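You operate a simulated robot arm through the tools that you are given. There is no shell and no other tool. Be economical: measure what you need, move in short steps, check, and stop when the job is done.

You run a simulated two-armed robot. Do the job below in one go: nothing can be reset, and whatever is moved stays where it is left.

TASK
Pick up the teal cone with one hand, pass it to the other hand and put it on the top shelf of the wire rack. Fetch the vent tin and set it on the counter top. Put two of the loose sliders from the long bench top on the thread card. Open the pack flap. Do these in any order. Set down upright: teal cone, vent tin.

It is judged by the outcome, as a careful person would: the job done as asked, and still so three seconds after it is handed in. It fails if anything else is knocked over, pushed out of place, dropped, spilled or broken.

THE ROBOT
Two 7-joint arms with two-finger parallel grippers on one trunk, on a base that drives. Base frame: it is fixed to the floor where the robot stands at the start and does not move with it; the origin is under the middle of the robot, x ahead of it, y to its left, z up. Units: cm, degrees, N and s.
The left shoulder is at the start at [5, 16.8, 120.7], the right one opposite. With the tool pointing down near the work surface each hand reaches from about 10 to 64 cm from the robot's upright axis, wherever it stands, measured 20 degrees to its own side. Places, roughly: counter top [60, -130, 100]; loose slider (2x2x6 cm) [-20, -80, 80]; loose slider (3x2x6 cm) [0, -60, 80]; pack flap [-430, -50, 90]; teal cone (7x7x11 cm) [50, 10, 110]; thread card [0, -75, 75]; top shelf of the wire rack (33x25 cm) [210, 114, 70]; vent tin [-250, -150, 100]. Payload 1.57 kg a hand.
The tool frame of a hand sits at the grasp point between the pads (the TCP): z along the fingers, y along the line on which they close. The tips reach 3 cm beyond it. The gripper opens to 8 cm. The fingers are 1.7 cm wide and 1.2 cm thick; the gripper's body (4 by 8.2 cm) begins 8 cm behind the TCP.
Orientation is that of the tool frame in the base frame, as a unit quaternion [x, y, z, w]. With the fingers straight down and closing along the base's y, the tool's x points along the base's -x, its y along +y and its z along -z.

THE INTERFACE
- The arms move only by the tool move_arm. It takes "left_series", "right_series" or both (then of equal length, played together; a hand with none holds still); each is a list of rows, each a list of 7 numbers: the turn, a rotation vector about the tool's x, y, z in units of 180 degrees (1.0 is 180 degrees), then the shift along the tool's x, y, z in units of 200 mm (1.0 is 200 mm), then the gripper command, from -1 (fully open) to 1 (shut), values between in proportion. In form: [[wx, wy, wz, tx, ty, tz, jaw], ...]. A call has 1 to 10 rows; each row is the pose to reach, as a shift and turn from the pose commanded when the call began, along the tool's axes at that moment. A call with a number of a shift or a turn outside -1 to 1 is refused whole. Rows are played at 5 a second. More than 5 cm and 8.6 degrees between two rows, or a gripper value outside its range, and nothing of the call is played. A pose out of reach is approached as far as the arm can. The call stops where the force on the tool passes 40 N (or 10 N more than at its start, if that is more) or the arm is blocked; 0.2 s more then pass. Each finger travels about 4.5 cm/s and halts on what it meets, pressing with about 25 N; the grip force reading is that of the motor and also rises with nothing between the fingers. The clock runs only during rows and for 0.2 s after the last one: add rows that repeat a pose to give the fingers time. It gives the time, the measured TCP pose, the force on the tool (base axes), the opening and the grip force at its end, in the units of the frame above (readings bear some noise), with the torque about the TCP (base axes, N m) and any sound that the robot's microphone picked up.
- Cameras (640 x 400 px; columns grow to the right, rows downward): "scene" is now at [9.63, -6.54, 143.37]; the picture's right is [-0.59, -0.81, 0.00], its down [-0.31, 0.22, -0.93] and it looks along [0.75, -0.54, -0.38] (base axes); focal length 214 px, centre (320, 200). "left" rides on the left gripper at [7.2, 0.7, -12.2] in its tool frame; the picture's right is [-0.09, 1.00, 0.00], its down [-0.84, -0.08, -0.54] and it looks along [-0.54, -0.05, 0.84] (tool axes); focal length 238 px, centre (320, 200). "right" rides on the right gripper at [7.2, -0.7, -12.2] in its tool frame; the picture's right is [0.09, 1.00, 0.00], its down [-0.84, 0.08, -0.54] and it looks along [-0.54, 0.05, 0.84] (tool axes); focal length 238 px, centre (320, 200). There is no depth. A picture from a camera that has moved, and an enlarged one, comes with that camera's place and axes in the base frame and with its lens. The place of the scene camera against the robot may be out by one fixed shift of up to 2.5 cm in any direction.
- camera(camera): a new picture of that camera. No time passes.
- lift_body(by): slides the trunk up (or, below 0, down) by that many cm; the arms and the scene camera ride with it, the base frame stays. It gives what a move gives, with no picture.
- drive_base(legs): drives the robot by 1 to 6 legs, each [ahead, left, turn to the left] in cm, cm and degrees, along the robot's own axes; the way and the turn of a leg run together, so that a leg with both is an arc; at most 150 cm and 180 degrees a leg. The arms and the cameras ride along, it lands a little off, and it stops where it bumps. It gives what a move gives.
- turn_head(pan, tilt): turns the head with the scene camera to pan (to the left, within 80 degrees either way) and tilt (down, from -29 to 69), counted from straight ahead of the robot. It gives what a move gives.
- inspect(camera, box): a new picture of the part [left, top, right, bottom] of that camera's present view, enlarged. No time passes.
- close_job(): hands the job in; it is judged then, once.

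Work in short steps. Places have to be worked out from the pictures, the camera data and where the tool is seen: move nearer, look again, correct. Check each grasp and each placing, and mend what went wrong. You have 165 turns and 122 pictures in all, those below and enlarged ones among them. Open the grippers and draw the arms clear of the work before you hand the job in, unless the task says otherwise; then end with one line.

The tools are called after "Emit:" as a command line: name --argument value ..., lists and objects as JSON in quotes. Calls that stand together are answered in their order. move_arm: Moves the arms, as the interface text tells. Its arguments: {"type":"object","properties":{"left_series":{"type":"array"},"right_series":{"type":"array"}},"required":[]} The other tools are called the same way: lift_body (by) slides the trunk up or down; drive_base (legs) drives the base; turn_head (pan, tilt) turns the head that bears the scene camera; camera (camera) takes a picture; inspect (camera, box) takes an enlarged picture of a part of a camera's view; close_job () hands the job in.

At the start:

```text
time: 0.0
left_tcp_pos: [34.47, -4.33, 130.23]
left_tcp_rot: [-0.001, 1.0, 0.0, 0.0]
left_ft_force: [-0.1, 0.6, -0.8]
left_wrist_torque: [0.01, 0.01, 0.0]
left_gripper_width: 8.01
left_gripper_force: 0.0
right_tcp_pos: [26.13, -31.67, 136.95]
right_tcp_rot: [-0.001, 1.0, 0.001, 0.0]
right_ft_force: [1.1, -0.9, -0.6]
right_wrist_torque: [0.01, -0.02, 0.01]
right_gripper_width: 7.98
right_gripper_force: 0.2
trunk travel left (down, up): [-37.5, 6.8]
robot x, y, heading: [-0.05, -0.27, -0.0]
head pan, tilt: [-36.0, 22.3]
```

scene: 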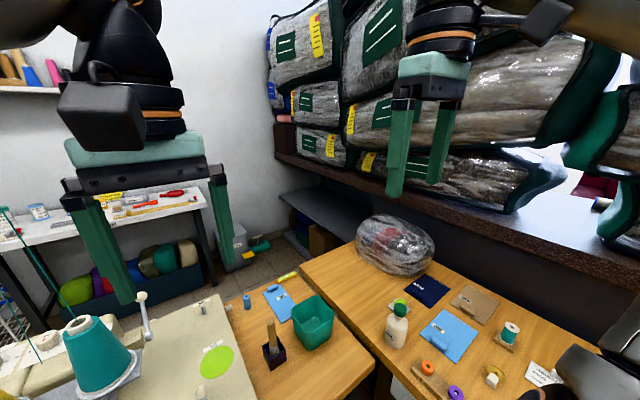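
right: 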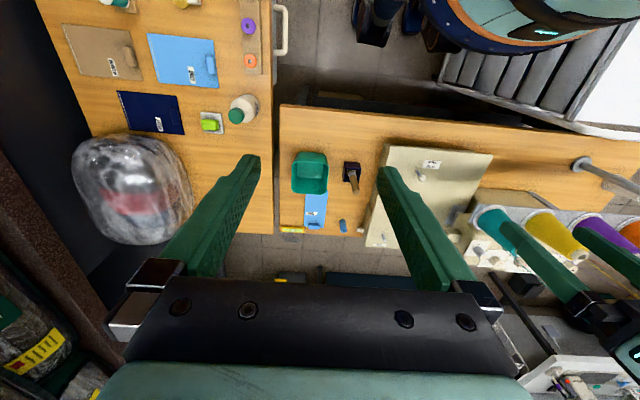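
left: 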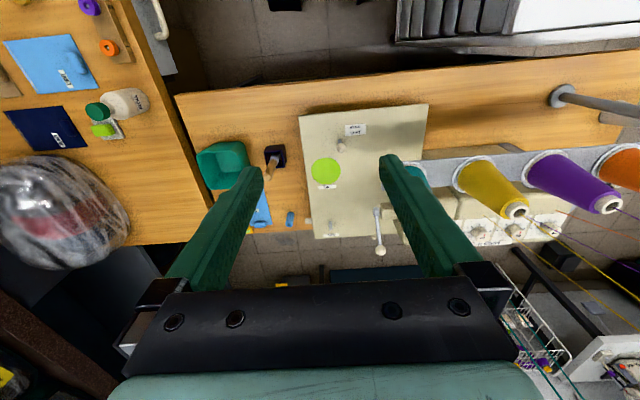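

The first pictures show a sewing bench ahead with the cones and a long bench to the right. I look around with the head, first ahead and left.

Emit:
turn_head --pan 20 --tilt 25

Emit:
camera --camera "scene"

Emit:
turn_head --pan -78 --tilt 35

Emit:
camera --camera "scene"

```text
time: 1.2
left_tcp_pos: [34.47, -4.44, 130.24]
left_tcp_rot: [0.0, 1.0, -0.001, 0.0]
left_ft_force: [-0.2, 0.7, -0.4]
left_wrist_torque: [0.01, 0.01, 0.0]
left_gripper_width: 7.98
left_gripper_force: 0.0
right_tcp_pos: [26.12, -31.63, 137.09]
right_tcp_rot: [0.0, 1.0, 0.0, 0.0]
right_ft_force: [-0.3, 0.1, -0.4]
right_wrist_torque: [0.04, -0.02, 0.0]
right_gripper_width: 7.98
right_gripper_force: 0.2
trunk travel left (down, up): [-37.5, 6.8]
robot x, y, heading: [-0.02, -0.09, 0.3]
head pan, tilt: [20.0, 25.0]
```

```text
118 pictures are left
camera scene: at [10.78, 2.06, 142.93], right [0.34, -0.94, 0.0], down [-0.4, -0.14, -0.91], along [0.85, 0.31, -0.42], focal length 214 px, centre (320, 200)
```

scene: 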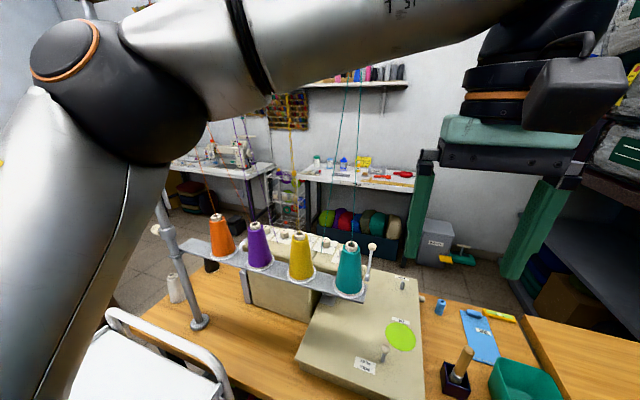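

```text
time: 3.0
left_tcp_pos: [34.38, -4.33, 130.18]
left_tcp_rot: [0.0, 1.0, -0.001, 0.0]
left_ft_force: [0.1, -0.3, -0.1]
left_wrist_torque: [0.02, -0.02, 0.03]
left_gripper_width: 7.98
left_gripper_force: 0.1
right_tcp_pos: [26.01, -31.67, 137.02]
right_tcp_rot: [0.0, 1.0, 0.001, 0.001]
right_ft_force: [-0.3, 0.0, 0.2]
right_wrist_torque: [-0.01, 0.0, 0.0]
right_gripper_width: 8.0
right_gripper_force: 0.2
trunk travel left (down, up): [-37.5, 6.8]
robot x, y, heading: [0.18, 0.04, 0.3]
head pan, tilt: [-78.0, 35.0]
```

```text
117 pictures are left
camera scene: at [3.95, -9.7, 141.36], right [-0.98, -0.21, 0.0], down [-0.12, 0.56, -0.82], along [0.17, -0.8, -0.57], focal length 214 px, centre (320, 200)
```

scene: 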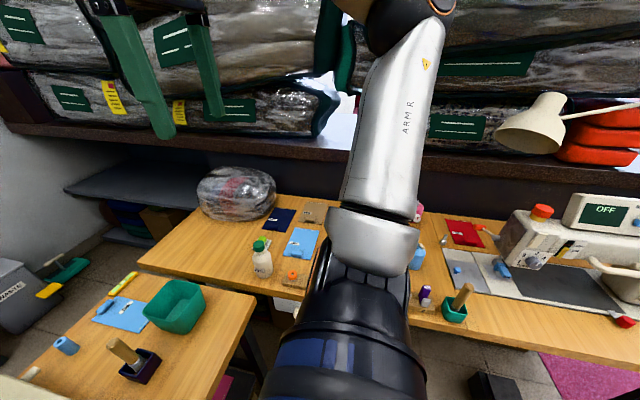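

The teal cone stands on a rail at about (49, 9, 107). I look left and inspect the cone and rack in detail.

Emit:
turn_head --pan 78 --tilt 30

Emit:
camera --camera "scene"

Emit:
turn_head --pan 15 --tilt 30

Emit:
inspect --camera "scene" --box '[160, 120, 480, 320]'

```text
time: 5.4
left_tcp_pos: [34.59, -4.46, 130.21]
left_tcp_rot: [-0.001, 1.0, -0.001, 0.0]
left_ft_force: [-0.1, 0.1, -0.6]
left_wrist_torque: [0.02, -0.01, 0.01]
left_gripper_width: 8.02
left_gripper_force: 0.0
right_tcp_pos: [26.21, -31.69, 137.01]
right_tcp_rot: [0.0, 1.0, 0.002, 0.0]
right_ft_force: [-0.3, 0.2, 0.2]
right_wrist_torque: [0.03, 0.01, -0.01]
right_gripper_width: 8.01
right_gripper_force: 0.0
trunk travel left (down, up): [-37.5, 6.8]
robot x, y, heading: [-0.02, -0.21, -0.1]
head pan, tilt: [78.0, 30.0]
```

```text
116 pictures are left
camera scene: at [4.0, 7.76, 142.14], right [0.98, -0.21, 0.0], down [-0.1, -0.49, -0.87], along [0.18, 0.85, -0.5], focal length 214 px, centre (320, 200)
```

scene: 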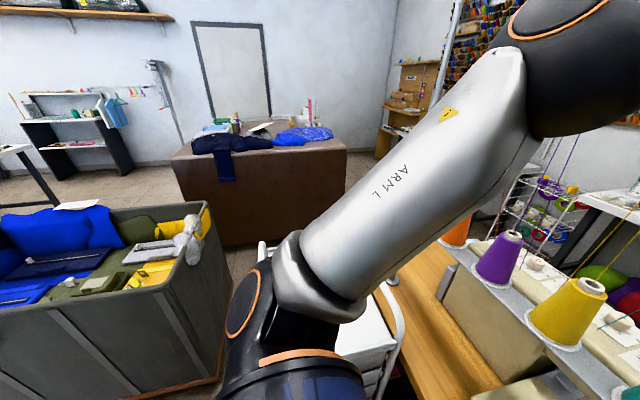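

```text
time: 6.7
left_tcp_pos: [34.45, -4.49, 130.15]
left_tcp_rot: [-0.002, 1.0, -0.001, -0.001]
left_ft_force: [-0.2, 0.0, -0.2]
left_wrist_torque: [-0.01, 0.0, 0.06]
left_gripper_width: 8.0
left_gripper_force: 0.1
right_tcp_pos: [26.12, -31.72, 136.95]
right_tcp_rot: [0.0, 1.0, 0.001, 0.0]
right_ft_force: [0.3, 1.0, -0.2]
right_wrist_torque: [-0.01, 0.0, 0.03]
right_gripper_width: 7.96
right_gripper_force: 0.1
trunk travel left (down, up): [-37.5, 6.8]
robot x, y, heading: [0.26, -0.14, 0.1]
head pan, tilt: [15.0, 30.0]
```

```text
2.00 times, centred on (320, 220) of scene
camera zoom: at [10.85, 1.26, 142.14], right [0.26, -0.97, 0.0], down [-0.48, -0.13, -0.87], along [0.84, 0.22, -0.5], focal length 429 px, centre (320, 160)
```

zoom: 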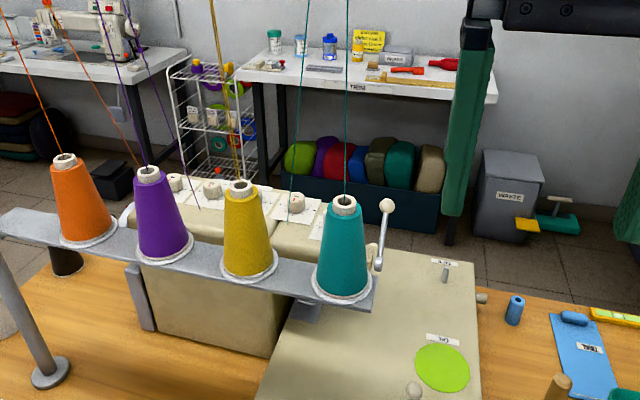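

The cone is free-standing at the right end of the rail. I zoom the right wrist view to triangulate it.

Emit:
inspect --camera "right" --box '[440, 160, 640, 285]'

Emit:
inspect --camera "scene" --box '[240, 200, 400, 300]'

```text
3.20 times, centred on (540, 222) of right
camera zoom: at [18.91, -32.5, 149.16], right [-0.09, 1.0, 0.0], down [0.84, 0.08, 0.54], along [0.54, 0.05, -0.84], focal length 763 px, centre (-384, 128)
```

zoom: 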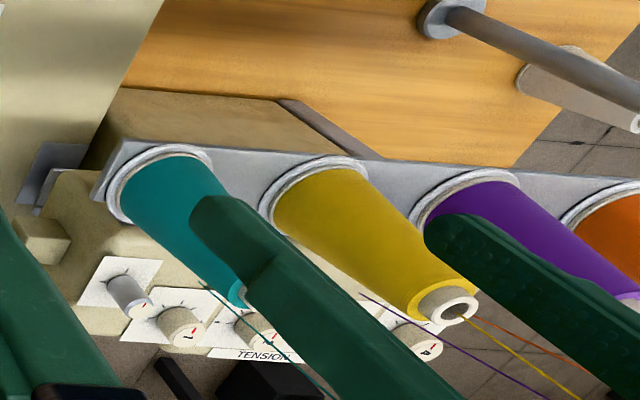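

```text
4.00 times, centred on (320, 250) of scene
camera zoom: at [10.85, 1.26, 142.14], right [0.26, -0.97, 0.0], down [-0.48, -0.13, -0.87], along [0.84, 0.22, -0.5], focal length 858 px, centre (320, 0)
```

zoom: 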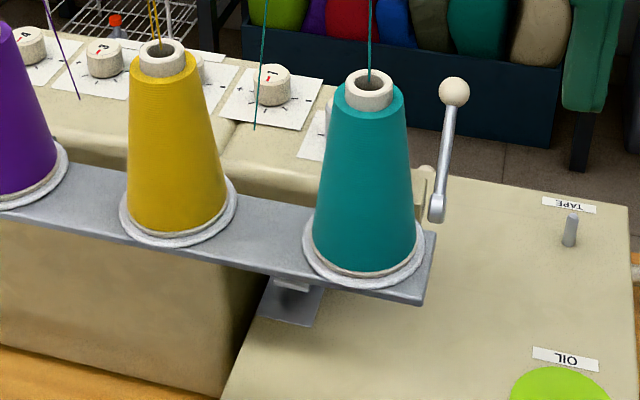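

Triangulation gives the cone base near (48, 9, ~105). I rotate the left hand so the fingers point forward and slightly down, in front of the cone, for a side grip low on the cone.

Emit:
move_arm --left_series '[[0, -0.039, 0, 0.0125, 0.067, 0.03, -1], [0, -0.078, 0, 0.025, 0.134, 0.06, -1], [0, -0.117, 0, 0.0375, 0.2, 0.09, -1], [0, -0.156, 0, 0.05, 0.268, 0.12, -1], [0, -0.195, 0, 0.0625, 0.335, 0.15, -1], [0, -0.234, 0, 0.075, 0.4, 0.18, -1], [0, -0.273, 0, 0.0875, 0.47, 0.21, -1], [0, -0.312, 0, 0.1, 0.536, 0.24, -1], [0, -0.351, 0, 0.1125, 0.6, 0.27, -1], [0, -0.389, 0, 0.125, 0.67, 0.3, -1]]'

Emit:
camera --camera "left"

Emit:
camera --camera "scene"

```text
time: 8.9
left_tcp_pos: [33.13, 7.03, 125.4]
left_tcp_rot: [-0.001, 0.818, 0.0, 0.575]
left_ft_force: [0.6, 0.0, -0.6]
left_wrist_torque: [0.01, -0.01, 0.02]
left_gripper_width: 8.02
left_gripper_force: 0.1
left hand out of reach, approached as far as the arm can: row 10
right_tcp_pos: [26.1, -31.77, 136.99]
right_tcp_rot: [0.0, 1.0, 0.001, 0.0]
right_ft_force: [0.3, -0.5, -0.6]
right_wrist_torque: [0.01, -0.01, 0.01]
right_gripper_width: 8.0
right_gripper_force: 0.0
trunk travel left (down, up): [-37.5, 6.8]
robot x, y, heading: [-0.08, 0.04, -0.1]
head pan, tilt: [15.0, 30.0]
```

```text
112 pictures are left
camera left: at [19.27, 7.56, 122.77], right [0.03, 1.0, 0.09], down [-0.22, -0.08, 0.97], along [0.97, -0.05, 0.22], focal length 238 px, centre (320, 200)
```

left: 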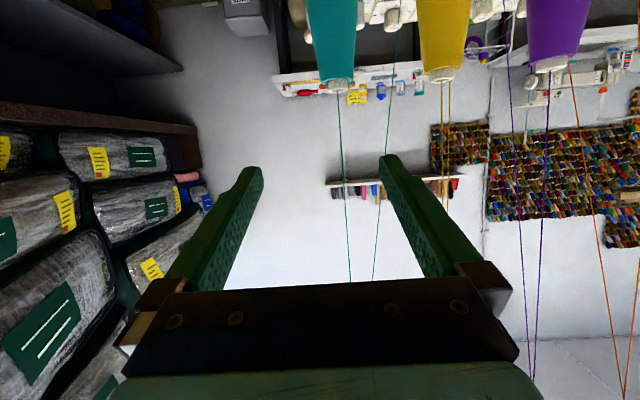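

```text
111 pictures are left
camera scene: at [10.86, 1.18, 142.14], right [0.26, -0.97, 0.0], down [-0.48, -0.13, -0.87], along [0.84, 0.22, -0.5], focal length 214 px, centre (320, 200)
```

scene: 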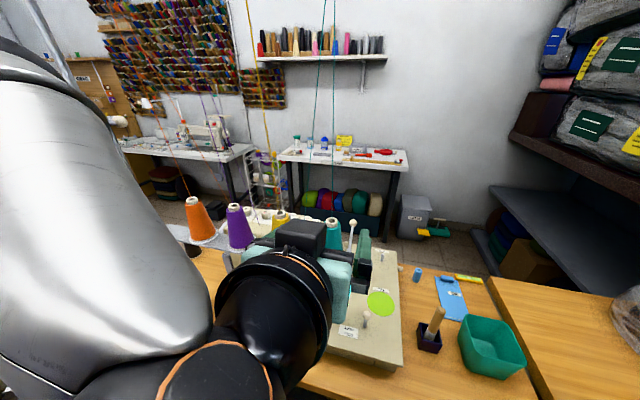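

Cone axis is about (48.3, 9.2), base z≈105.4, top ≈116.4. The arm is cramped, so I back the base 15 cm for room.

Emit:
drive_base --legs '[[-15, 0, 0]]'

```text
time: 10.3
left_tcp_pos: [17.99, 7.05, 125.52]
left_tcp_rot: [-0.002, 0.819, 0.001, 0.574]
left_ft_force: [0.0, 0.7, 0.6]
left_wrist_torque: [0.03, 0.0, -0.03]
left_gripper_width: 8.02
left_gripper_force: 0.1
right_tcp_pos: [11.25, -31.71, 137.03]
right_tcp_rot: [-0.001, 1.0, 0.001, 0.0]
right_ft_force: [-0.1, -0.2, 0.3]
right_wrist_torque: [0.0, -0.01, 0.02]
right_gripper_width: 8.03
right_gripper_force: 0.0
trunk travel left (down, up): [-37.5, 6.8]
robot x, y, heading: [-14.75, -0.08, 0.2]
head pan, tilt: [15.0, 30.0]
```

Room gained. I lower the left hand to grip height in front of the cone.

Emit:
move_arm --left_series '[[0, 0, 0, 0.11, 0.022, 0.167, -1], [0, 0, 0, 0.219, 0.044, 0.334, -1], [0, 0, 0, 0.329, 0.066, 0.5, -1], [0, 0, 0, 0.438, 0.088, 0.67, -1], [0, 0, 0, 0.548, 0.11, 0.836, -1]]'

Emit:
camera --camera "left"

Emit:
camera --camera "scene"

```text
time: 11.5
left_tcp_pos: [30.43, 9.39, 109.36]
left_tcp_rot: [-0.002, 0.82, 0.0, 0.573]
left_ft_force: [1.0, -0.5, -0.1]
left_wrist_torque: [-0.02, 0.01, 0.02]
left_gripper_width: 8.02
left_gripper_force: 0.1
left hand out of reach, approached as far as the arm can: row 1, 2
right_tcp_pos: [11.22, -31.53, 137.02]
right_tcp_rot: [-0.001, 1.0, 0.0, 0.0]
right_ft_force: [-0.8, 0.6, 0.6]
right_wrist_torque: [0.04, 0.04, 0.0]
right_gripper_width: 7.98
right_gripper_force: 0.1
trunk travel left (down, up): [-37.5, 6.8]
robot x, y, heading: [-14.92, 0.2, -0.0]
head pan, tilt: [15.0, 30.0]
```

```text
110 pictures are left
camera left: at [16.63, 9.91, 106.73], right [0.03, 1.0, 0.09], down [-0.22, -0.08, 0.97], along [0.97, -0.05, 0.22], focal length 238 px, centre (320, 200)
```

left: 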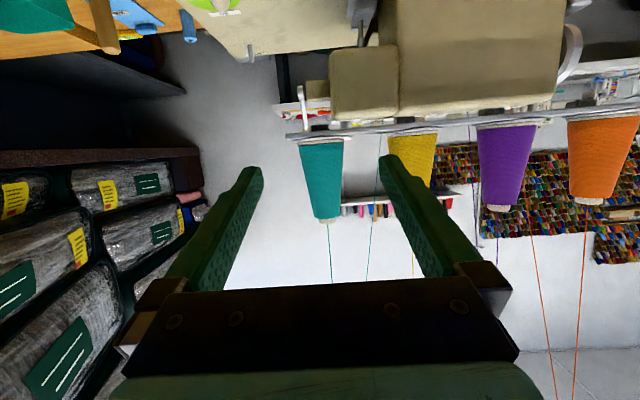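

```text
109 pictures are left
camera scene: at [-3.99, 1.29, 142.13], right [0.26, -0.97, 0.0], down [-0.48, -0.13, -0.87], along [0.84, 0.23, -0.5], focal length 214 px, centre (320, 200)
```

scene: 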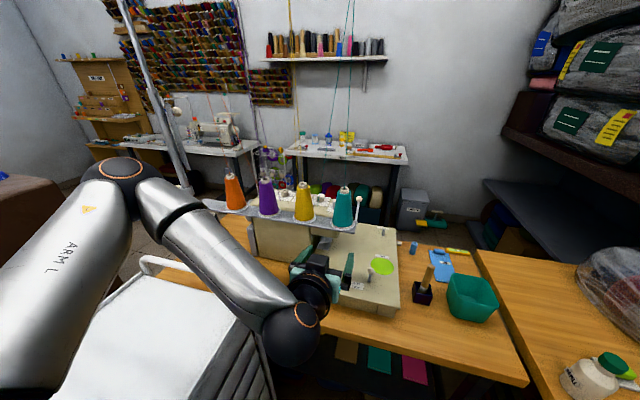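

Cone base ≈106, top ≈116.7, y≈9.1. I advance the open fingers around the cone's lower half.

Emit:
move_arm --left_series '[[0, 0, 0, -0.083, -0.015, 0.207, -1], [0, 0, 0, -0.166, -0.015, 0.415, -1], [0, 0, 0, -0.25, -0.015, 0.62, -1], [0, 0, 0, -0.3, -0.015, 0.74, -1], [0, 0, 0, -0.333, -0.015, 0.83, -1]]'

Emit:
camera --camera "left"

Emit:
inspect --camera "scene" --box '[240, 150, 440, 275]'

```text
time: 12.7
left_tcp_pos: [47.87, 8.75, 109.96]
left_tcp_rot: [-0.002, 0.819, 0.001, 0.573]
left_ft_force: [0.8, -0.3, 0.3]
left_wrist_torque: [-0.01, -0.02, -0.03]
left_gripper_width: 8.02
left_gripper_force: 0.0
right_tcp_pos: [11.26, -31.52, 136.96]
right_tcp_rot: [-0.001, 1.0, 0.001, 0.0]
right_ft_force: [0.0, 0.1, 0.0]
right_wrist_torque: [-0.03, 0.0, -0.02]
right_gripper_width: 7.99
right_gripper_force: 0.1
trunk travel left (down, up): [-37.5, 6.8]
robot x, y, heading: [-14.76, -0.04, 0.0]
head pan, tilt: [15.0, 30.0]
```

```text
108 pictures are left
camera left: at [34.05, 9.28, 107.32], right [0.03, 1.0, 0.09], down [-0.22, -0.08, 0.97], along [0.97, -0.05, 0.22], focal length 238 px, centre (320, 200)
```

left: 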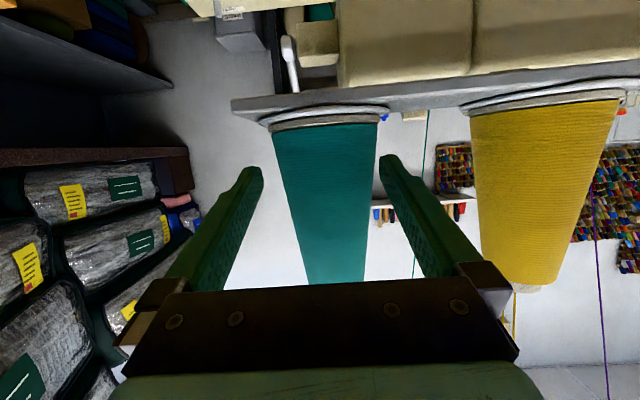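

```text
3.20 times, centred on (340, 212) of scene
camera zoom: at [-4.02, 1.25, 142.13], right [0.26, -0.97, 0.0], down [-0.48, -0.13, -0.87], along [0.84, 0.23, -0.5], focal length 686 px, centre (256, 160)
```

zoom: 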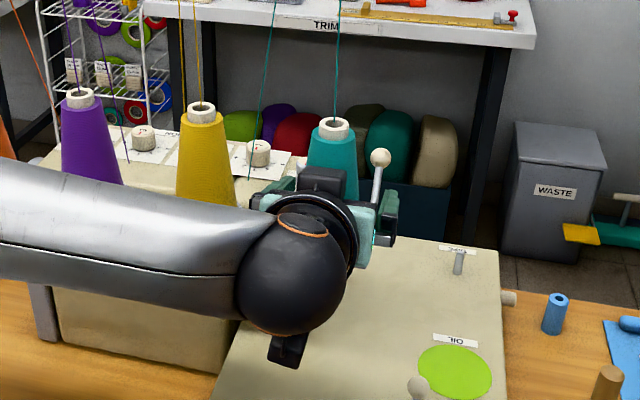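

The cone sits centred between the fingers. I close the grip.

Emit:
move_arm --left_series '[[0, 0, 0, 0, 0.01, 0.0, 0.0], [0, 0, 0, 0, 0.01, 0, 0.6], [0, 0, 0, 0, 0.01, 0, 1], [0, 0, 0, 0, 0.01, 0, 1]]'

```text
time: 13.7
left_tcp_pos: [47.79, 9.09, 110.01]
left_tcp_rot: [-0.003, 0.819, 0.001, 0.574]
left_ft_force: [0.0, 0.8, 0.8]
left_wrist_torque: [0.0, -0.01, -0.02]
left_gripper_width: 5.31
left_gripper_force: 25.0
right_tcp_pos: [11.33, -31.6, 137.06]
right_tcp_rot: [-0.001, 1.0, 0.0, 0.0]
right_ft_force: [0.4, -0.7, 0.0]
right_wrist_torque: [-0.02, -0.08, -0.03]
right_gripper_width: 7.97
right_gripper_force: 0.1
trunk travel left (down, up): [-37.5, 6.8]
robot x, y, heading: [-15.13, -0.13, -0.1]
head pan, tilt: [15.0, 30.0]
```

Gripped at 5.3 cm. I lift straight up by 15 cm, watching the force.

Emit:
move_arm --left_series '[[0, 0, 0, -0.047, 0, -0.017, 1], [0, 0, 0, -0.141, 0, -0.051, 1], [0, 0, 0, -0.282, 0, -0.102, 1], [0, 0, 0, -0.423, 0, -0.153, 1], [0, 0, 0, -0.564, 0, -0.204, 1], [0, 0, 0, -0.705, 0, -0.255, 1]]'

Emit:
camera --camera "left"

Emit:
camera --camera "scene"

```text
time: 15.1
left_tcp_pos: [47.93, 9.05, 124.86]
left_tcp_rot: [-0.002, 0.82, 0.001, 0.573]
left_ft_force: [-0.9, 0.1, -2.4]
left_wrist_torque: [0.03, -0.02, -0.03]
left_gripper_width: 5.3
left_gripper_force: 24.9
right_tcp_pos: [11.17, -31.69, 136.9]
right_tcp_rot: [0.0, 1.0, 0.0, 0.0]
right_ft_force: [-0.5, -0.6, 0.3]
right_wrist_torque: [0.0, -0.01, -0.02]
right_gripper_width: 8.03
right_gripper_force: 0.0
trunk travel left (down, up): [-37.5, 6.8]
robot x, y, heading: [-14.98, -0.02, -0.1]
head pan, tilt: [15.0, 30.0]
```

```text
106 pictures are left
camera left: at [34.09, 9.62, 122.24], right [0.03, 1.0, 0.09], down [-0.22, -0.08, 0.97], along [0.97, -0.05, 0.22], focal length 238 px, centre (320, 200)
```

left: 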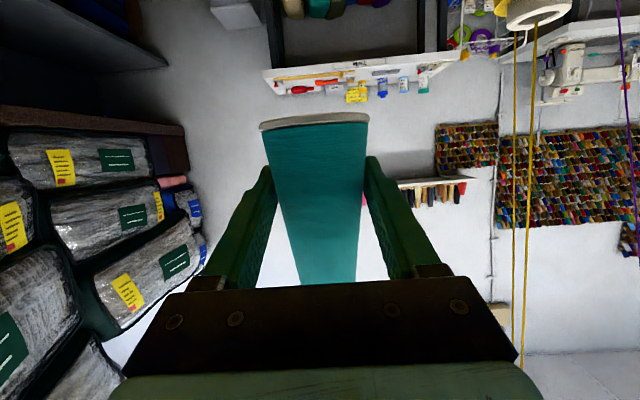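

```text
105 pictures are left
camera scene: at [-4.06, 1.24, 142.14], right [0.26, -0.97, 0.0], down [-0.48, -0.13, -0.87], along [0.84, 0.23, -0.5], focal length 214 px, centre (320, 200)
```

scene: 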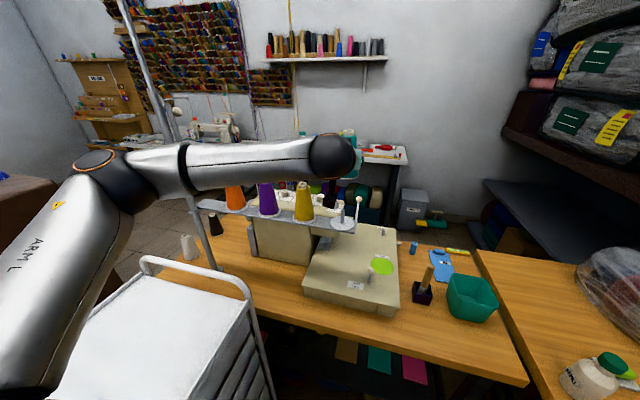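

The cone is lifted cleanly off its peg. I bring it back and toward the middle for the hand-over, and start the right hand toward it.

Emit:
move_arm --left_series '[[0, 0, 0, 0.09, -0.088, -0.1, 1], [0, 0, 0, 0.179, -0.175, -0.2, 1], [0, 0, 0, 0.268, -0.263, -0.3, 1], [0, 0, 0, 0.358, -0.35, -0.4, 1], [0, 0, 0, 0.448, -0.438, -0.5, 1], [0, 0, 0, 0.537, -0.525, -0.6, 1], [0, 0, 0, 0.627, -0.613, -0.7, 1], [0, 0, 0, 0.716, -0.7, -0.804, 1]]' --right_series '[[0, 0, 0, -0.08, 0.08, 0.0, -1], [0, 0, 0, -0.16, 0.16, 0, -1], [0, 0, 0, -0.24, 0.24, 0, -1], [0, 0, 0, -0.32, 0.32, 0, -1], [0, 0, 0, -0.4, 0.4, 0, -1], [0, 0, 0, -0.5, 0.5, 0, -1], [0, 0, 0, -0.6, 0.6, 0, -1], [0, 0, 0, -0.7, 0.7, 0, -1]]'

Emit:
camera --camera "right"

Emit:
camera --camera "scene"

```text
time: 16.9
left_tcp_pos: [28.08, -4.58, 117.45]
left_tcp_rot: [-0.003, 0.819, 0.001, 0.574]
left_ft_force: [0.0, 1.0, -1.8]
left_wrist_torque: [0.02, 0.0, -0.02]
left_gripper_width: 5.27
left_gripper_force: 25.0
right_tcp_pos: [23.04, -19.9, 134.02]
right_tcp_rot: [-0.001, 1.0, 0.003, 0.001]
right_ft_force: [0.0, -0.3, 0.2]
right_wrist_torque: [0.0, -0.01, 0.01]
right_gripper_width: 8.0
right_gripper_force: 0.1
right hand out of reach, approached as far as the arm can: row 6, 7, 8
trunk travel left (down, up): [-37.5, 6.8]
robot x, y, heading: [-15.13, 0.17, 0.2]
head pan, tilt: [15.0, 30.0]
```

```text
104 pictures are left
camera right: at [15.72, -20.85, 146.12], right [-0.09, 1.0, 0.0], down [0.84, 0.08, 0.54], along [0.54, 0.05, -0.84], focal length 238 px, centre (320, 200)
```

right: 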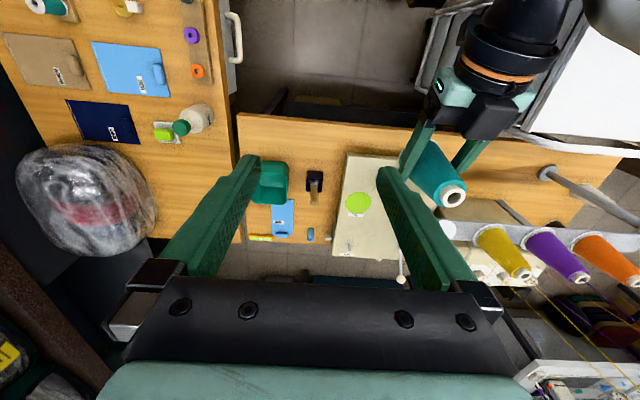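

```text
103 pictures are left
camera scene: at [-4.04, 1.19, 142.14], right [0.26, -0.97, 0.0], down [-0.48, -0.13, -0.87], along [0.84, 0.23, -0.5], focal length 214 px, centre (320, 200)
```

scene: 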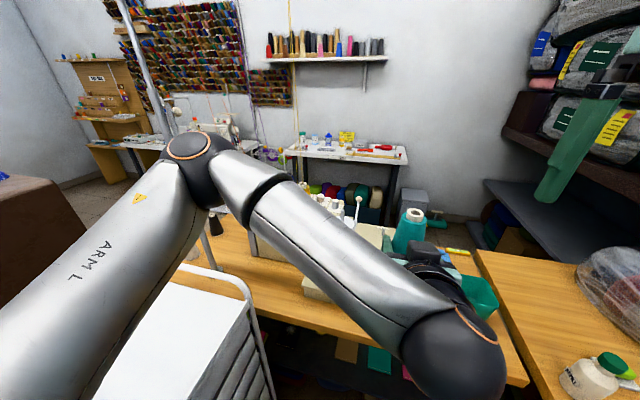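

The right hand is limited by height. I raise the trunk and then lower both hands relative to it.

Emit:
lift_body --by 6.5

Emit:
move_arm --left_series '[[0, 0, 0, 0.141, 0, 0.051, 1], [0, 0, 0, 0.282, 0, 0.102, 1], [0, 0, 0, 0.423, 0, 0.153, 1], [0, 0, 0, 0.564, 0, 0.204, 1]]' --right_series '[[0, 0, 0, 0, 0, 0.16, -1], [0, 0, 0, 0, 0, 0.32, -1], [0, 0, 0, 0, 0, 0.48, -1], [0, 0, 0, 0, 0, 0.55, -1]]'

Emit:
camera --camera "right"

```text
time: 17.9
left_tcp_pos: [28.22, -4.67, 123.98]
left_tcp_rot: [-0.001, 0.819, 0.0, 0.574]
left_ft_force: [0.0, 0.4, -1.4]
left_wrist_torque: [0.02, 0.01, 0.04]
left_gripper_width: 5.28
left_gripper_force: 24.8
right_tcp_pos: [23.04, -19.95, 140.47]
right_tcp_rot: [-0.001, 1.0, 0.002, 0.001]
right_ft_force: [0.0, 0.6, -0.2]
right_wrist_torque: [-0.01, 0.02, 0.0]
right_gripper_width: 7.98
right_gripper_force: 0.1
trunk travel left (down, up): [-44.0, 0.3]
robot x, y, heading: [-14.5, 0.13, 0.0]
head pan, tilt: [15.0, 30.0]
```

```text
time: 18.9
left_tcp_pos: [28.13, -4.57, 112.11]
left_tcp_rot: [-0.004, 0.82, 0.001, 0.573]
left_ft_force: [0.0, -1.0, -1.6]
left_wrist_torque: [0.0, -0.01, -0.01]
left_gripper_width: 5.3
left_gripper_force: 25.2
right_tcp_pos: [22.91, -20.23, 129.4]
right_tcp_rot: [-0.001, 1.0, 0.002, 0.001]
right_ft_force: [-0.1, 0.0, 0.7]
right_wrist_torque: [0.02, -0.02, 0.0]
right_gripper_width: 7.98
right_gripper_force: 0.0
trunk travel left (down, up): [-44.0, 0.3]
robot x, y, heading: [-14.9, 0.19, 0.2]
head pan, tilt: [15.0, 30.0]
```

```text
102 pictures are left
camera right: at [15.74, -21.13, 141.49], right [-0.09, 1.0, 0.0], down [0.84, 0.08, 0.54], along [0.54, 0.05, -0.84], focal length 238 px, centre (320, 200)
```

right: 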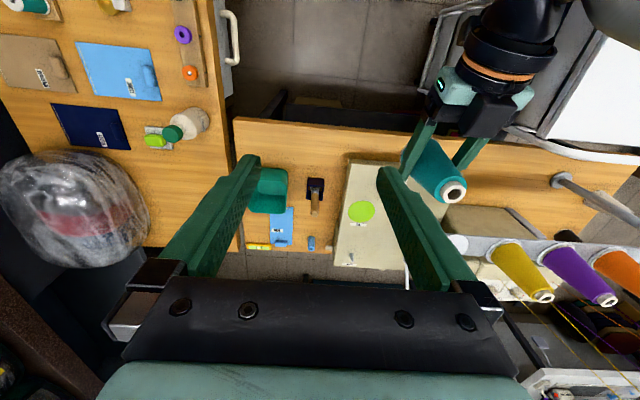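

The cone top is at about (28, -4.9, 118.7). I move the right hand above it.

Emit:
move_arm --right_series '[[0, 0, 0, -0.064, 0.193, 0, -1], [0, 0, 0, -0.127, 0.385, 0, -1], [0, 0, 0, -0.19, 0.577, 0, -1], [0, 0, 0, -0.255, 0.77, 0, -1]]'

Emit:
camera --camera "right"

```text
time: 19.9
left_tcp_pos: [28.15, -4.58, 111.88]
left_tcp_rot: [-0.003, 0.82, 0.002, 0.573]
left_ft_force: [-1.0, 0.2, -1.5]
left_wrist_torque: [-0.03, 0.0, 0.0]
left_gripper_width: 5.27
left_gripper_force: 25.0
right_tcp_pos: [24.71, -13.58, 128.31]
right_tcp_rot: [-0.001, 1.0, 0.002, 0.001]
right_ft_force: [0.0, -0.1, 0.4]
right_wrist_torque: [-0.01, 0.02, -0.02]
right_gripper_width: 8.03
right_gripper_force: 0.1
right hand out of reach, approached as far as the arm can: row 2, 3, 4
trunk travel left (down, up): [-44.0, 0.3]
robot x, y, heading: [-14.74, -0.33, 0.4]
head pan, tilt: [15.0, 30.0]
```

```text
101 pictures are left
camera right: at [17.57, -14.43, 140.43], right [-0.09, 1.0, 0.0], down [0.84, 0.08, 0.54], along [0.54, 0.05, -0.84], focal length 238 px, centre (320, 200)
```

right: 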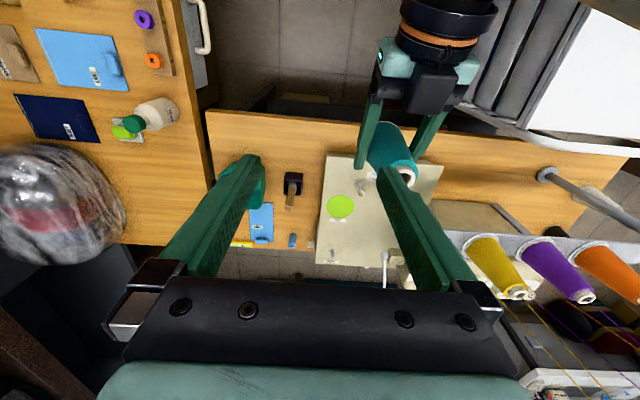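

Still out of reach for the right hand. I move the cone toward the right side and lower, then bring the right hand over it at a lower height.

Emit:
move_arm --left_series '[[0, 0, 0, 0.094, -0.1, 0.034, 1], [0, 0, 0, 0.188, -0.2, 0.068, 1], [0, 0, 0, 0.282, -0.3, 0.102, 1], [0, 0, 0, 0.376, -0.4, 0.136, 1]]'

Emit:
move_arm --right_series '[[0, 0, 0, 0, 0, 0.15, -1], [0, 0, 0, -0.06, 0, 0.3, -1], [0, 0, 0, -0.12, 0.03, 0.4, -1], [0, 0, 0, -0.17, 0.05, 0.4, -1]]'

Emit:
camera --camera "right"

```text
time: 20.9
left_tcp_pos: [28.5, -12.89, 103.76]
left_tcp_rot: [-0.002, 0.819, 0.001, 0.574]
left_ft_force: [-0.8, -0.4, -1.4]
left_wrist_torque: [0.0, 0.0, -0.02]
left_gripper_width: 5.29
left_gripper_force: 24.7
right_tcp_pos: [24.79, -13.52, 128.39]
right_tcp_rot: [-0.001, 1.0, 0.001, 0.001]
right_ft_force: [0.5, -0.9, -0.6]
right_wrist_torque: [-0.02, -0.01, -0.02]
right_gripper_width: 7.99
right_gripper_force: 0.1
trunk travel left (down, up): [-44.0, 0.3]
robot x, y, heading: [-14.55, -0.24, 0.1]
head pan, tilt: [15.0, 30.0]
```

```text
time: 21.9
left_tcp_pos: [28.51, -12.8, 103.8]
left_tcp_rot: [-0.002, 0.819, 0.001, 0.574]
left_ft_force: [-0.4, 0.2, -1.3]
left_wrist_torque: [-0.02, -0.03, 0.0]
left_gripper_width: 5.27
left_gripper_force: 25.2
right_tcp_pos: [28.09, -13.11, 120.2]
right_tcp_rot: [-0.001, 1.0, 0.004, 0.002]
right_ft_force: [-0.7, -0.4, 0.2]
right_wrist_torque: [-0.04, -0.02, -0.01]
right_gripper_width: 8.02
right_gripper_force: 0.1
right hand out of reach, approached as far as the arm can: row 4
trunk travel left (down, up): [-44.0, 0.3]
robot x, y, heading: [-14.62, -0.02, 0.3]
head pan, tilt: [15.0, 30.0]
```

```text
100 pictures are left
camera right: at [20.74, -13.95, 132.25], right [-0.09, 1.0, 0.01], down [0.83, 0.08, 0.55], along [0.54, 0.06, -0.84], focal length 238 px, centre (320, 200)
```

right: 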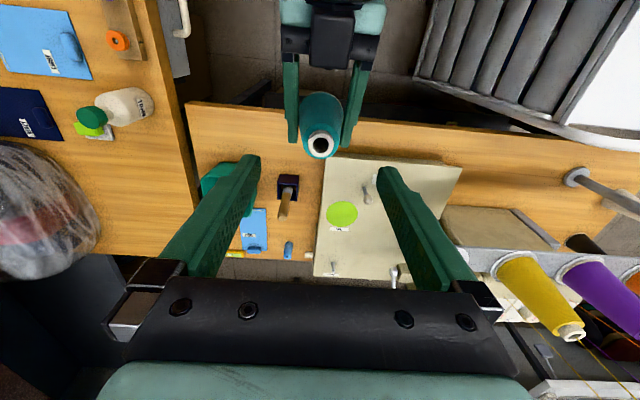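

Aligned: the cone top is at (28.4, -13.0, 110.4). I descend the open right hand around the upper cone.

Emit:
move_arm --right_series '[[0, 0, 0, -0.01, 0, 0.15, -1], [0, 0, 0, -0.015, 0, 0.3, -1], [0, 0, 0, -0.015, 0.005, 0.42, -1], [0, 0, 0, -0.015, 0.005, 0.525, -1]]'

Emit:
camera --camera "right"

Emit:
camera --camera "left"

```text
time: 22.9
left_tcp_pos: [28.33, -12.85, 103.97]
left_tcp_rot: [-0.002, 0.82, 0.001, 0.572]
left_ft_force: [-0.1, -0.3, -2.0]
left_wrist_torque: [0.03, 0.01, 0.0]
left_gripper_width: 5.28
left_gripper_force: 24.9
right_tcp_pos: [28.05, -13.64, 109.92]
right_tcp_rot: [-0.001, 1.0, 0.003, 0.0]
right_ft_force: [-0.3, 0.1, -0.4]
right_wrist_torque: [0.03, 0.04, 0.03]
right_gripper_width: 8.0
right_gripper_force: 0.0
right hand out of reach, approached as far as the arm can: row 3, 4
trunk travel left (down, up): [-44.0, 0.3]
robot x, y, heading: [-15.15, 0.08, 0.3]
head pan, tilt: [15.0, 30.0]
```

```text
99 pictures are left
camera right: at [20.9, -14.46, 121.96], right [-0.09, 1.0, 0.0], down [0.84, 0.08, 0.54], along [0.54, 0.06, -0.84], focal length 238 px, centre (320, 200)
```

right: 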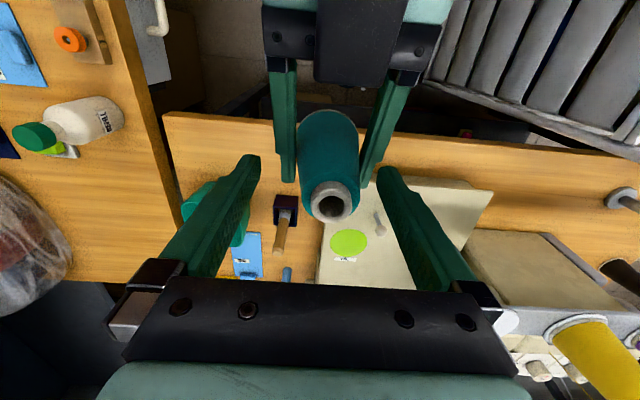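

```text
98 pictures are left
camera left: at [14.7, -12.3, 101.22], right [0.03, 1.0, 0.09], down [-0.22, -0.08, 0.97], along [0.97, -0.04, 0.22], focal length 238 px, centre (320, 200)
```

left: 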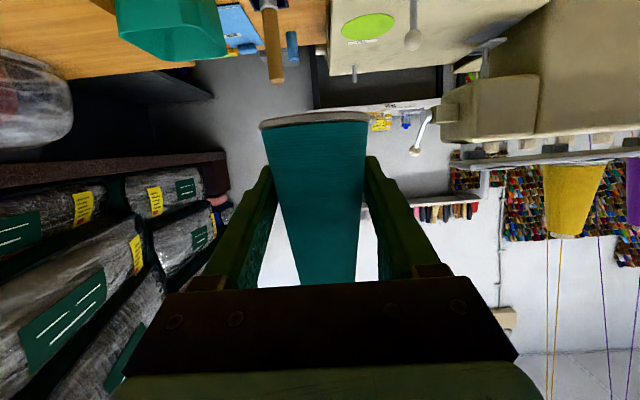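

The right TCP is 0.6 cm off the cone's axis, so I nudge the left hand to centre the cone, then close the right fingers.

Emit:
move_arm --left_series '[[0, 0, 0, 0.008, -0.032, -0.025, 1], [0, 0, 0, 0.008, -0.032, -0.025, 1]]'

Emit:
camera --camera "right"

```text
time: 23.6
left_tcp_pos: [27.85, -13.52, 103.82]
left_tcp_rot: [-0.003, 0.819, 0.002, 0.574]
left_ft_force: [0.4, -0.1, -1.6]
left_wrist_torque: [0.0, 0.01, 0.0]
left_gripper_width: 5.29
left_gripper_force: 25.1
right_tcp_pos: [28.14, -13.58, 109.95]
right_tcp_rot: [-0.001, 1.0, 0.002, 0.001]
right_ft_force: [-0.6, -0.4, -0.6]
right_wrist_torque: [0.01, -0.01, -0.01]
right_gripper_width: 7.96
right_gripper_force: 0.0
trunk travel left (down, up): [-44.0, 0.3]
robot x, y, heading: [-14.76, 0.49, 0.1]
head pan, tilt: [15.0, 30.0]
```

```text
97 pictures are left
camera right: at [20.89, -14.44, 121.99], right [-0.09, 1.0, 0.0], down [0.84, 0.08, 0.54], along [0.54, 0.05, -0.84], focal length 238 px, centre (320, 200)
```

right: 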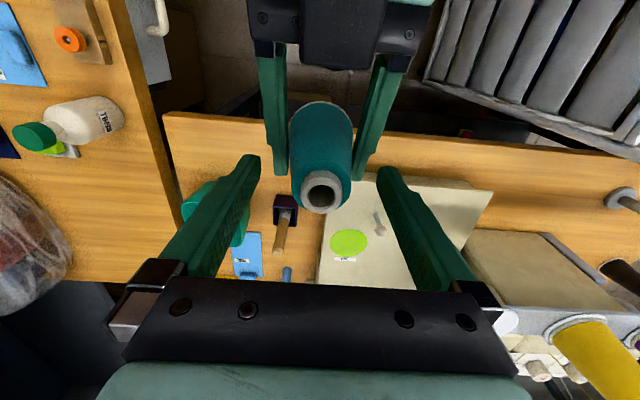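

Centred now. I close the right fingers, giving them time.

Emit:
move_arm --right_series '[[0, 0, 0, 0, 0, 0, 0], [0, 0, 0, 0, 0, 0, 0.5], [0, 0, 0, 0, 0, 0, 1], [0, 0, 0, 0, 0, 0, 1], [0, 0, 0, 0, 0, 0, 1]]'

Emit:
camera --camera "right"

```text
time: 24.8
left_tcp_pos: [27.87, -13.54, 103.8]
left_tcp_rot: [-0.002, 0.819, 0.001, 0.573]
left_ft_force: [0.8, -2.9, -1.0]
left_wrist_torque: [0.07, -0.03, 0.0]
left_gripper_width: 5.27
left_gripper_force: 25.0
right_tcp_pos: [28.07, -13.65, 109.9]
right_tcp_rot: [-0.001, 1.0, 0.003, 0.001]
right_ft_force: [0.0, 3.0, 0.2]
right_wrist_torque: [0.15, -0.02, -0.02]
right_gripper_width: 4.23
right_gripper_force: 24.3
trunk travel left (down, up): [-44.0, 0.3]
robot x, y, heading: [-15.07, 0.02, 0.1]
head pan, tilt: [15.0, 30.0]
```

```text
96 pictures are left
camera right: at [20.89, -14.43, 122.0], right [-0.09, 1.0, 0.01], down [0.84, 0.08, 0.54], along [0.54, 0.06, -0.84], focal length 238 px, centre (320, 200)
```

right: 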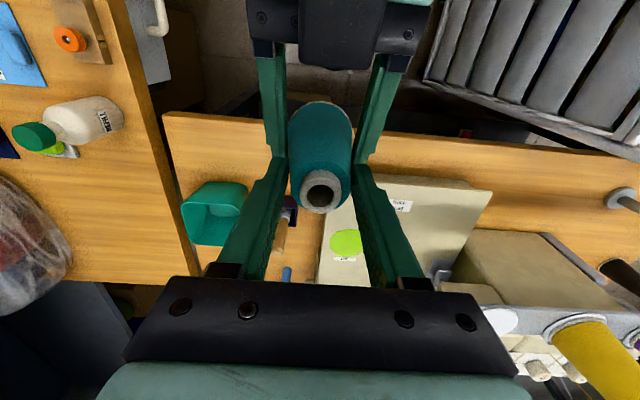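

Both hands hold it. I open the left hand and withdraw it straight back.

Emit:
move_arm --left_series '[[0, 0, 0, 0, 0, 0, 0], [0, 0, 0, 0, 0, 0, -1], [0, 0, 0, 0, 0, 0, -1], [0, 0, 0, 0.05, 0, -0.14, -1], [0, 0, 0, 0.1, 0, -0.28, -1], [0, 0, 0, 0.17, 0, -0.47, -1], [0, 0, 0, 0.24, 0.03, -0.66, -1]]'

Emit:
camera --camera "right"

Emit:
camera --camera "left"

```text
time: 26.6
left_tcp_pos: [23.79, -11.5, 104.17]
left_tcp_rot: [-0.047, 0.809, 0.018, 0.586]
left_ft_force: [-3.7, -2.8, 0.4]
left_wrist_torque: [-0.01, -0.04, -0.25]
left_gripper_width: 8.0
left_gripper_force: 0.1
left hand out of reach, approached as far as the arm can: row 6, 7
right_tcp_pos: [28.14, -13.31, 110.02]
right_tcp_rot: [-0.002, 1.0, 0.006, 0.004]
right_ft_force: [3.7, 3.9, 0.1]
right_wrist_torque: [0.21, -0.28, -0.02]
right_gripper_width: 4.14
right_gripper_force: 24.9
trunk travel left (down, up): [-44.0, 0.3]
robot x, y, heading: [-15.14, 0.15, 0.1]
head pan, tilt: [15.0, 30.0]
stopped in row 7 (left hand): the arm was blocked; the commanded pose is now the measured one
```

```text
95 pictures are left
camera right: at [20.93, -14.34, 122.07], right [-0.09, 1.0, 0.01], down [0.83, 0.07, 0.55], along [0.55, 0.06, -0.84], focal length 238 px, centre (320, 200)
```

right: 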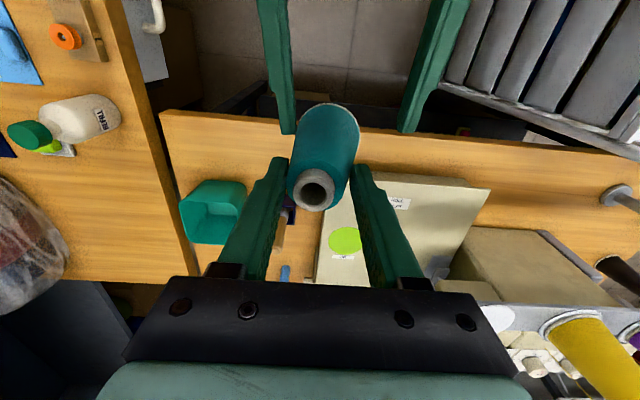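

```text
94 pictures are left
camera left: at [10.05, -12.32, 101.03], right [-0.07, 1.0, 0.06], down [-0.25, -0.08, 0.97], along [0.97, 0.05, 0.25], focal length 238 px, centre (320, 200)
```

left: 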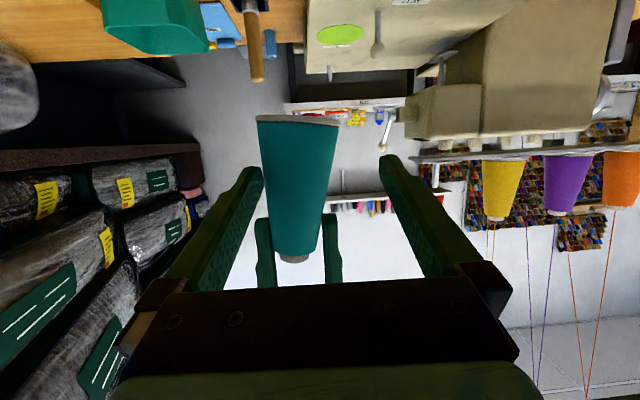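

The left finger grazes the cone since that arm is at its folding limit. I ease the left hand sideways off the cone, then raise the right hand with the cone clear of it.

Emit:
move_arm --left_series '[[0, 0, 0, 0.0, -0.03, 0.01, -1], [0, 0, 0, 0.0, -0.06, 0.02, -1]]'

Emit:
camera --camera "left"

```text
time: 27.1
left_tcp_pos: [24.21, -12.77, 104.16]
left_tcp_rot: [-0.046, 0.808, 0.018, 0.587]
left_ft_force: [0.1, -0.8, -0.1]
left_wrist_torque: [0.0, 0.0, -0.02]
left_gripper_width: 8.0
left_gripper_force: 0.1
right_tcp_pos: [28.19, -13.38, 110.01]
right_tcp_rot: [-0.001, 1.0, 0.005, 0.003]
right_ft_force: [0.5, 0.5, 0.4]
right_wrist_torque: [0.02, -0.03, -0.02]
right_gripper_width: 4.15
right_gripper_force: 25.4
trunk travel left (down, up): [-44.0, 0.3]
robot x, y, heading: [-15.14, 0.01, 0.2]
head pan, tilt: [15.0, 30.0]
```

```text
93 pictures are left
camera left: at [10.45, -13.48, 101.02], right [-0.07, 1.0, 0.06], down [-0.25, -0.08, 0.97], along [0.97, 0.05, 0.25], focal length 238 px, centre (320, 200)
```

left: 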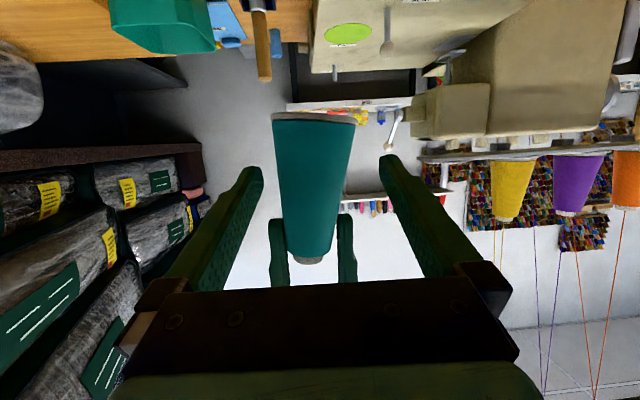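

Contact is gone. I raise the right hand with the cone by 9 cm.

Emit:
move_arm --right_series '[[0, 0, 0, 0, 0, -0.15, 1], [0, 0, 0, 0, -0.02, -0.3, 1], [0, 0, 0, 0, -0.05, -0.45, 1]]'

Emit:
camera --camera "left"

```text
time: 27.9
left_tcp_pos: [24.18, -12.64, 104.08]
left_tcp_rot: [-0.046, 0.809, 0.018, 0.586]
left_ft_force: [0.9, -0.4, -0.6]
left_wrist_torque: [-0.02, -0.04, 0.0]
left_gripper_width: 7.97
left_gripper_force: 0.1
right_tcp_pos: [28.13, -14.34, 118.92]
right_tcp_rot: [-0.001, 1.0, 0.004, 0.003]
right_ft_force: [0.4, 0.2, -1.1]
right_wrist_torque: [-0.02, -0.01, 0.0]
right_gripper_width: 4.14
right_gripper_force: 24.7
trunk travel left (down, up): [-44.0, 0.3]
robot x, y, heading: [-14.95, 0.36, 0.2]
head pan, tilt: [15.0, 30.0]
```

```text
92 pictures are left
camera left: at [10.43, -13.46, 101.02], right [-0.07, 1.0, 0.06], down [-0.25, -0.08, 0.97], along [0.97, 0.05, 0.25], focal length 238 px, centre (320, 200)
```

left: 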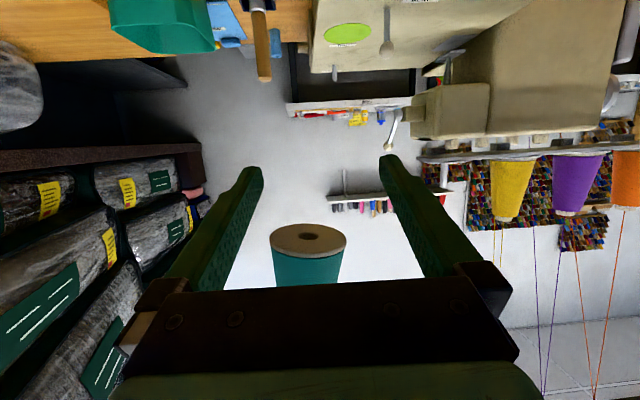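

Hand-over done; the right hand holds the cone. I move the left hand away to the left.

Emit:
move_arm --left_series '[[0, 0, 0, 0, 0.2, 0, -1], [0, 0, 0, 0, 0.4, 0, -1], [0, 0, 0, -0.1, 0.6, 0, -1], [0, 0, 0, -0.2, 0.8, 0, -1], [0, 0, 0, -0.35, 1.0, 0, -1]]'

Emit:
turn_head --pan 55 --tilt 40

Emit:
camera --camera "scene"

```text
time: 29.1
left_tcp_pos: [24.37, 8.03, 110.13]
left_tcp_rot: [-0.047, 0.809, 0.018, 0.585]
left_ft_force: [0.1, 0.7, -0.3]
left_wrist_torque: [0.02, -0.06, -0.04]
left_gripper_width: 7.98
left_gripper_force: 0.1
right_tcp_pos: [28.08, -14.48, 118.86]
right_tcp_rot: [-0.003, 1.0, 0.004, 0.003]
right_ft_force: [0.0, 0.6, -1.5]
right_wrist_torque: [-0.02, -0.01, -0.02]
right_gripper_width: 4.17
right_gripper_force: 24.2
trunk travel left (down, up): [-44.0, 0.3]
robot x, y, heading: [-14.9, -0.04, 0.2]
head pan, tilt: [15.0, 30.0]
```

```text
time: 30.2
left_tcp_pos: [24.5, 7.89, 110.26]
left_tcp_rot: [-0.045, 0.81, 0.017, 0.585]
left_ft_force: [0.0, 0.2, -1.2]
left_wrist_torque: [0.01, 0.02, -0.01]
left_gripper_width: 8.0
left_gripper_force: 0.0
right_tcp_pos: [28.17, -14.49, 118.86]
right_tcp_rot: [-0.002, 1.0, 0.006, 0.003]
right_ft_force: [-0.4, 0.1, -2.0]
right_wrist_torque: [0.02, -0.01, -0.02]
right_gripper_width: 4.12
right_gripper_force: 24.6
trunk travel left (down, up): [-44.0, 0.3]
robot x, y, heading: [-14.83, -0.07, -0.2]
head pan, tilt: [55.0, 40.0]
```

```text
91 pictures are left
camera scene: at [-7.89, 5.86, 147.1], right [0.82, -0.57, 0.0], down [-0.37, -0.53, -0.77], along [0.44, 0.63, -0.64], focal length 214 px, centre (320, 200)
```

scene: 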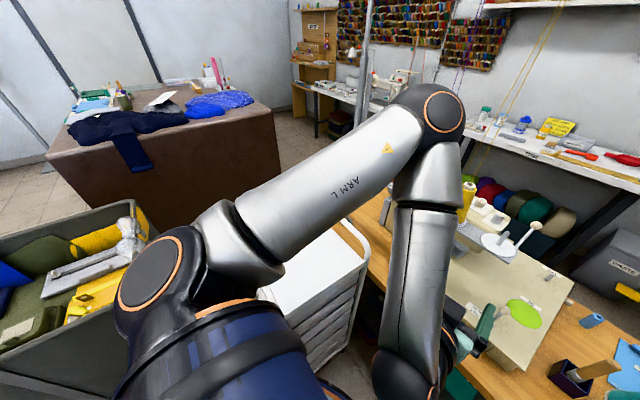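

The left elbow and thread mast are close, so I want to back away before turning. I look at the floor to both rear sides first.

Emit:
turn_head --pan 80 --tilt 50

Emit:
camera --camera "scene"

Emit:
turn_head --pan -80 --tilt 45

Emit:
camera --camera "scene"

```text
time: 31.1
left_tcp_pos: [24.45, 7.92, 110.23]
left_tcp_rot: [-0.045, 0.809, 0.017, 0.586]
left_ft_force: [0.0, -0.3, -0.6]
left_wrist_torque: [0.01, 0.01, 0.02]
left_gripper_width: 8.03
left_gripper_force: 0.1
right_tcp_pos: [28.16, -14.44, 118.85]
right_tcp_rot: [-0.002, 1.0, 0.005, 0.003]
right_ft_force: [-0.5, -0.3, -1.6]
right_wrist_torque: [0.0, -0.01, -0.01]
right_gripper_width: 4.12
right_gripper_force: 25.0
trunk travel left (down, up): [-44.0, 0.3]
robot x, y, heading: [-14.93, -0.05, -0.0]
head pan, tilt: [80.0, 50.0]
```

```text
90 pictures are left
camera scene: at [-11.44, 6.48, 145.69], right [0.98, -0.17, 0.0], down [-0.13, -0.75, -0.64], along [0.11, 0.63, -0.77], focal length 214 px, centre (320, 200)
```

scene: 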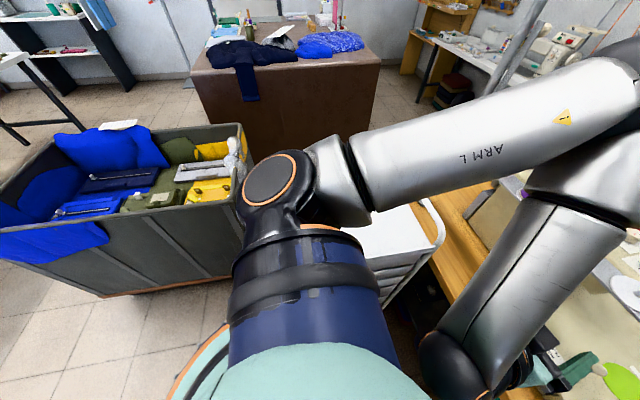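

```text
time: 33.6
left_tcp_pos: [24.51, 7.86, 110.3]
left_tcp_rot: [-0.047, 0.809, 0.018, 0.585]
left_ft_force: [0.5, 0.4, 0.8]
left_wrist_torque: [-0.01, -0.03, -0.02]
left_gripper_width: 8.03
left_gripper_force: 0.1
right_tcp_pos: [28.08, -14.5, 118.92]
right_tcp_rot: [-0.001, 1.0, 0.006, 0.002]
right_ft_force: [0.2, -0.3, -1.8]
right_wrist_torque: [-0.03, 0.0, -0.01]
right_gripper_width: 4.11
right_gripper_force: 25.6
trunk travel left (down, up): [-44.0, 0.3]
robot x, y, heading: [-14.85, 0.1, 0.1]
head pan, tilt: [-80.0, 45.0]
```

```text
89 pictures are left
camera scene: at [-11.34, -9.11, 146.37], right [-0.98, -0.18, 0.0], down [-0.12, 0.7, -0.71], along [0.12, -0.7, -0.71], focal length 214 px, centre (320, 200)
```

scene: 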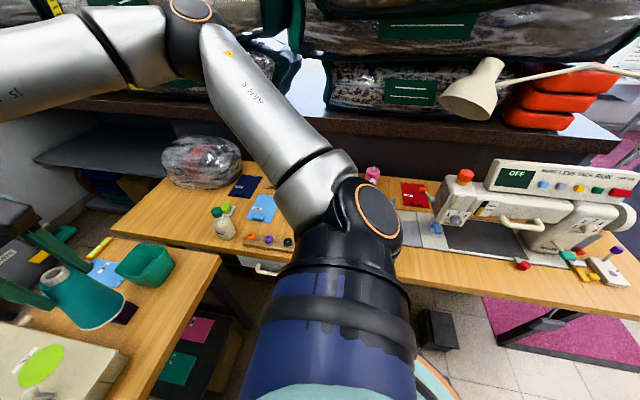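

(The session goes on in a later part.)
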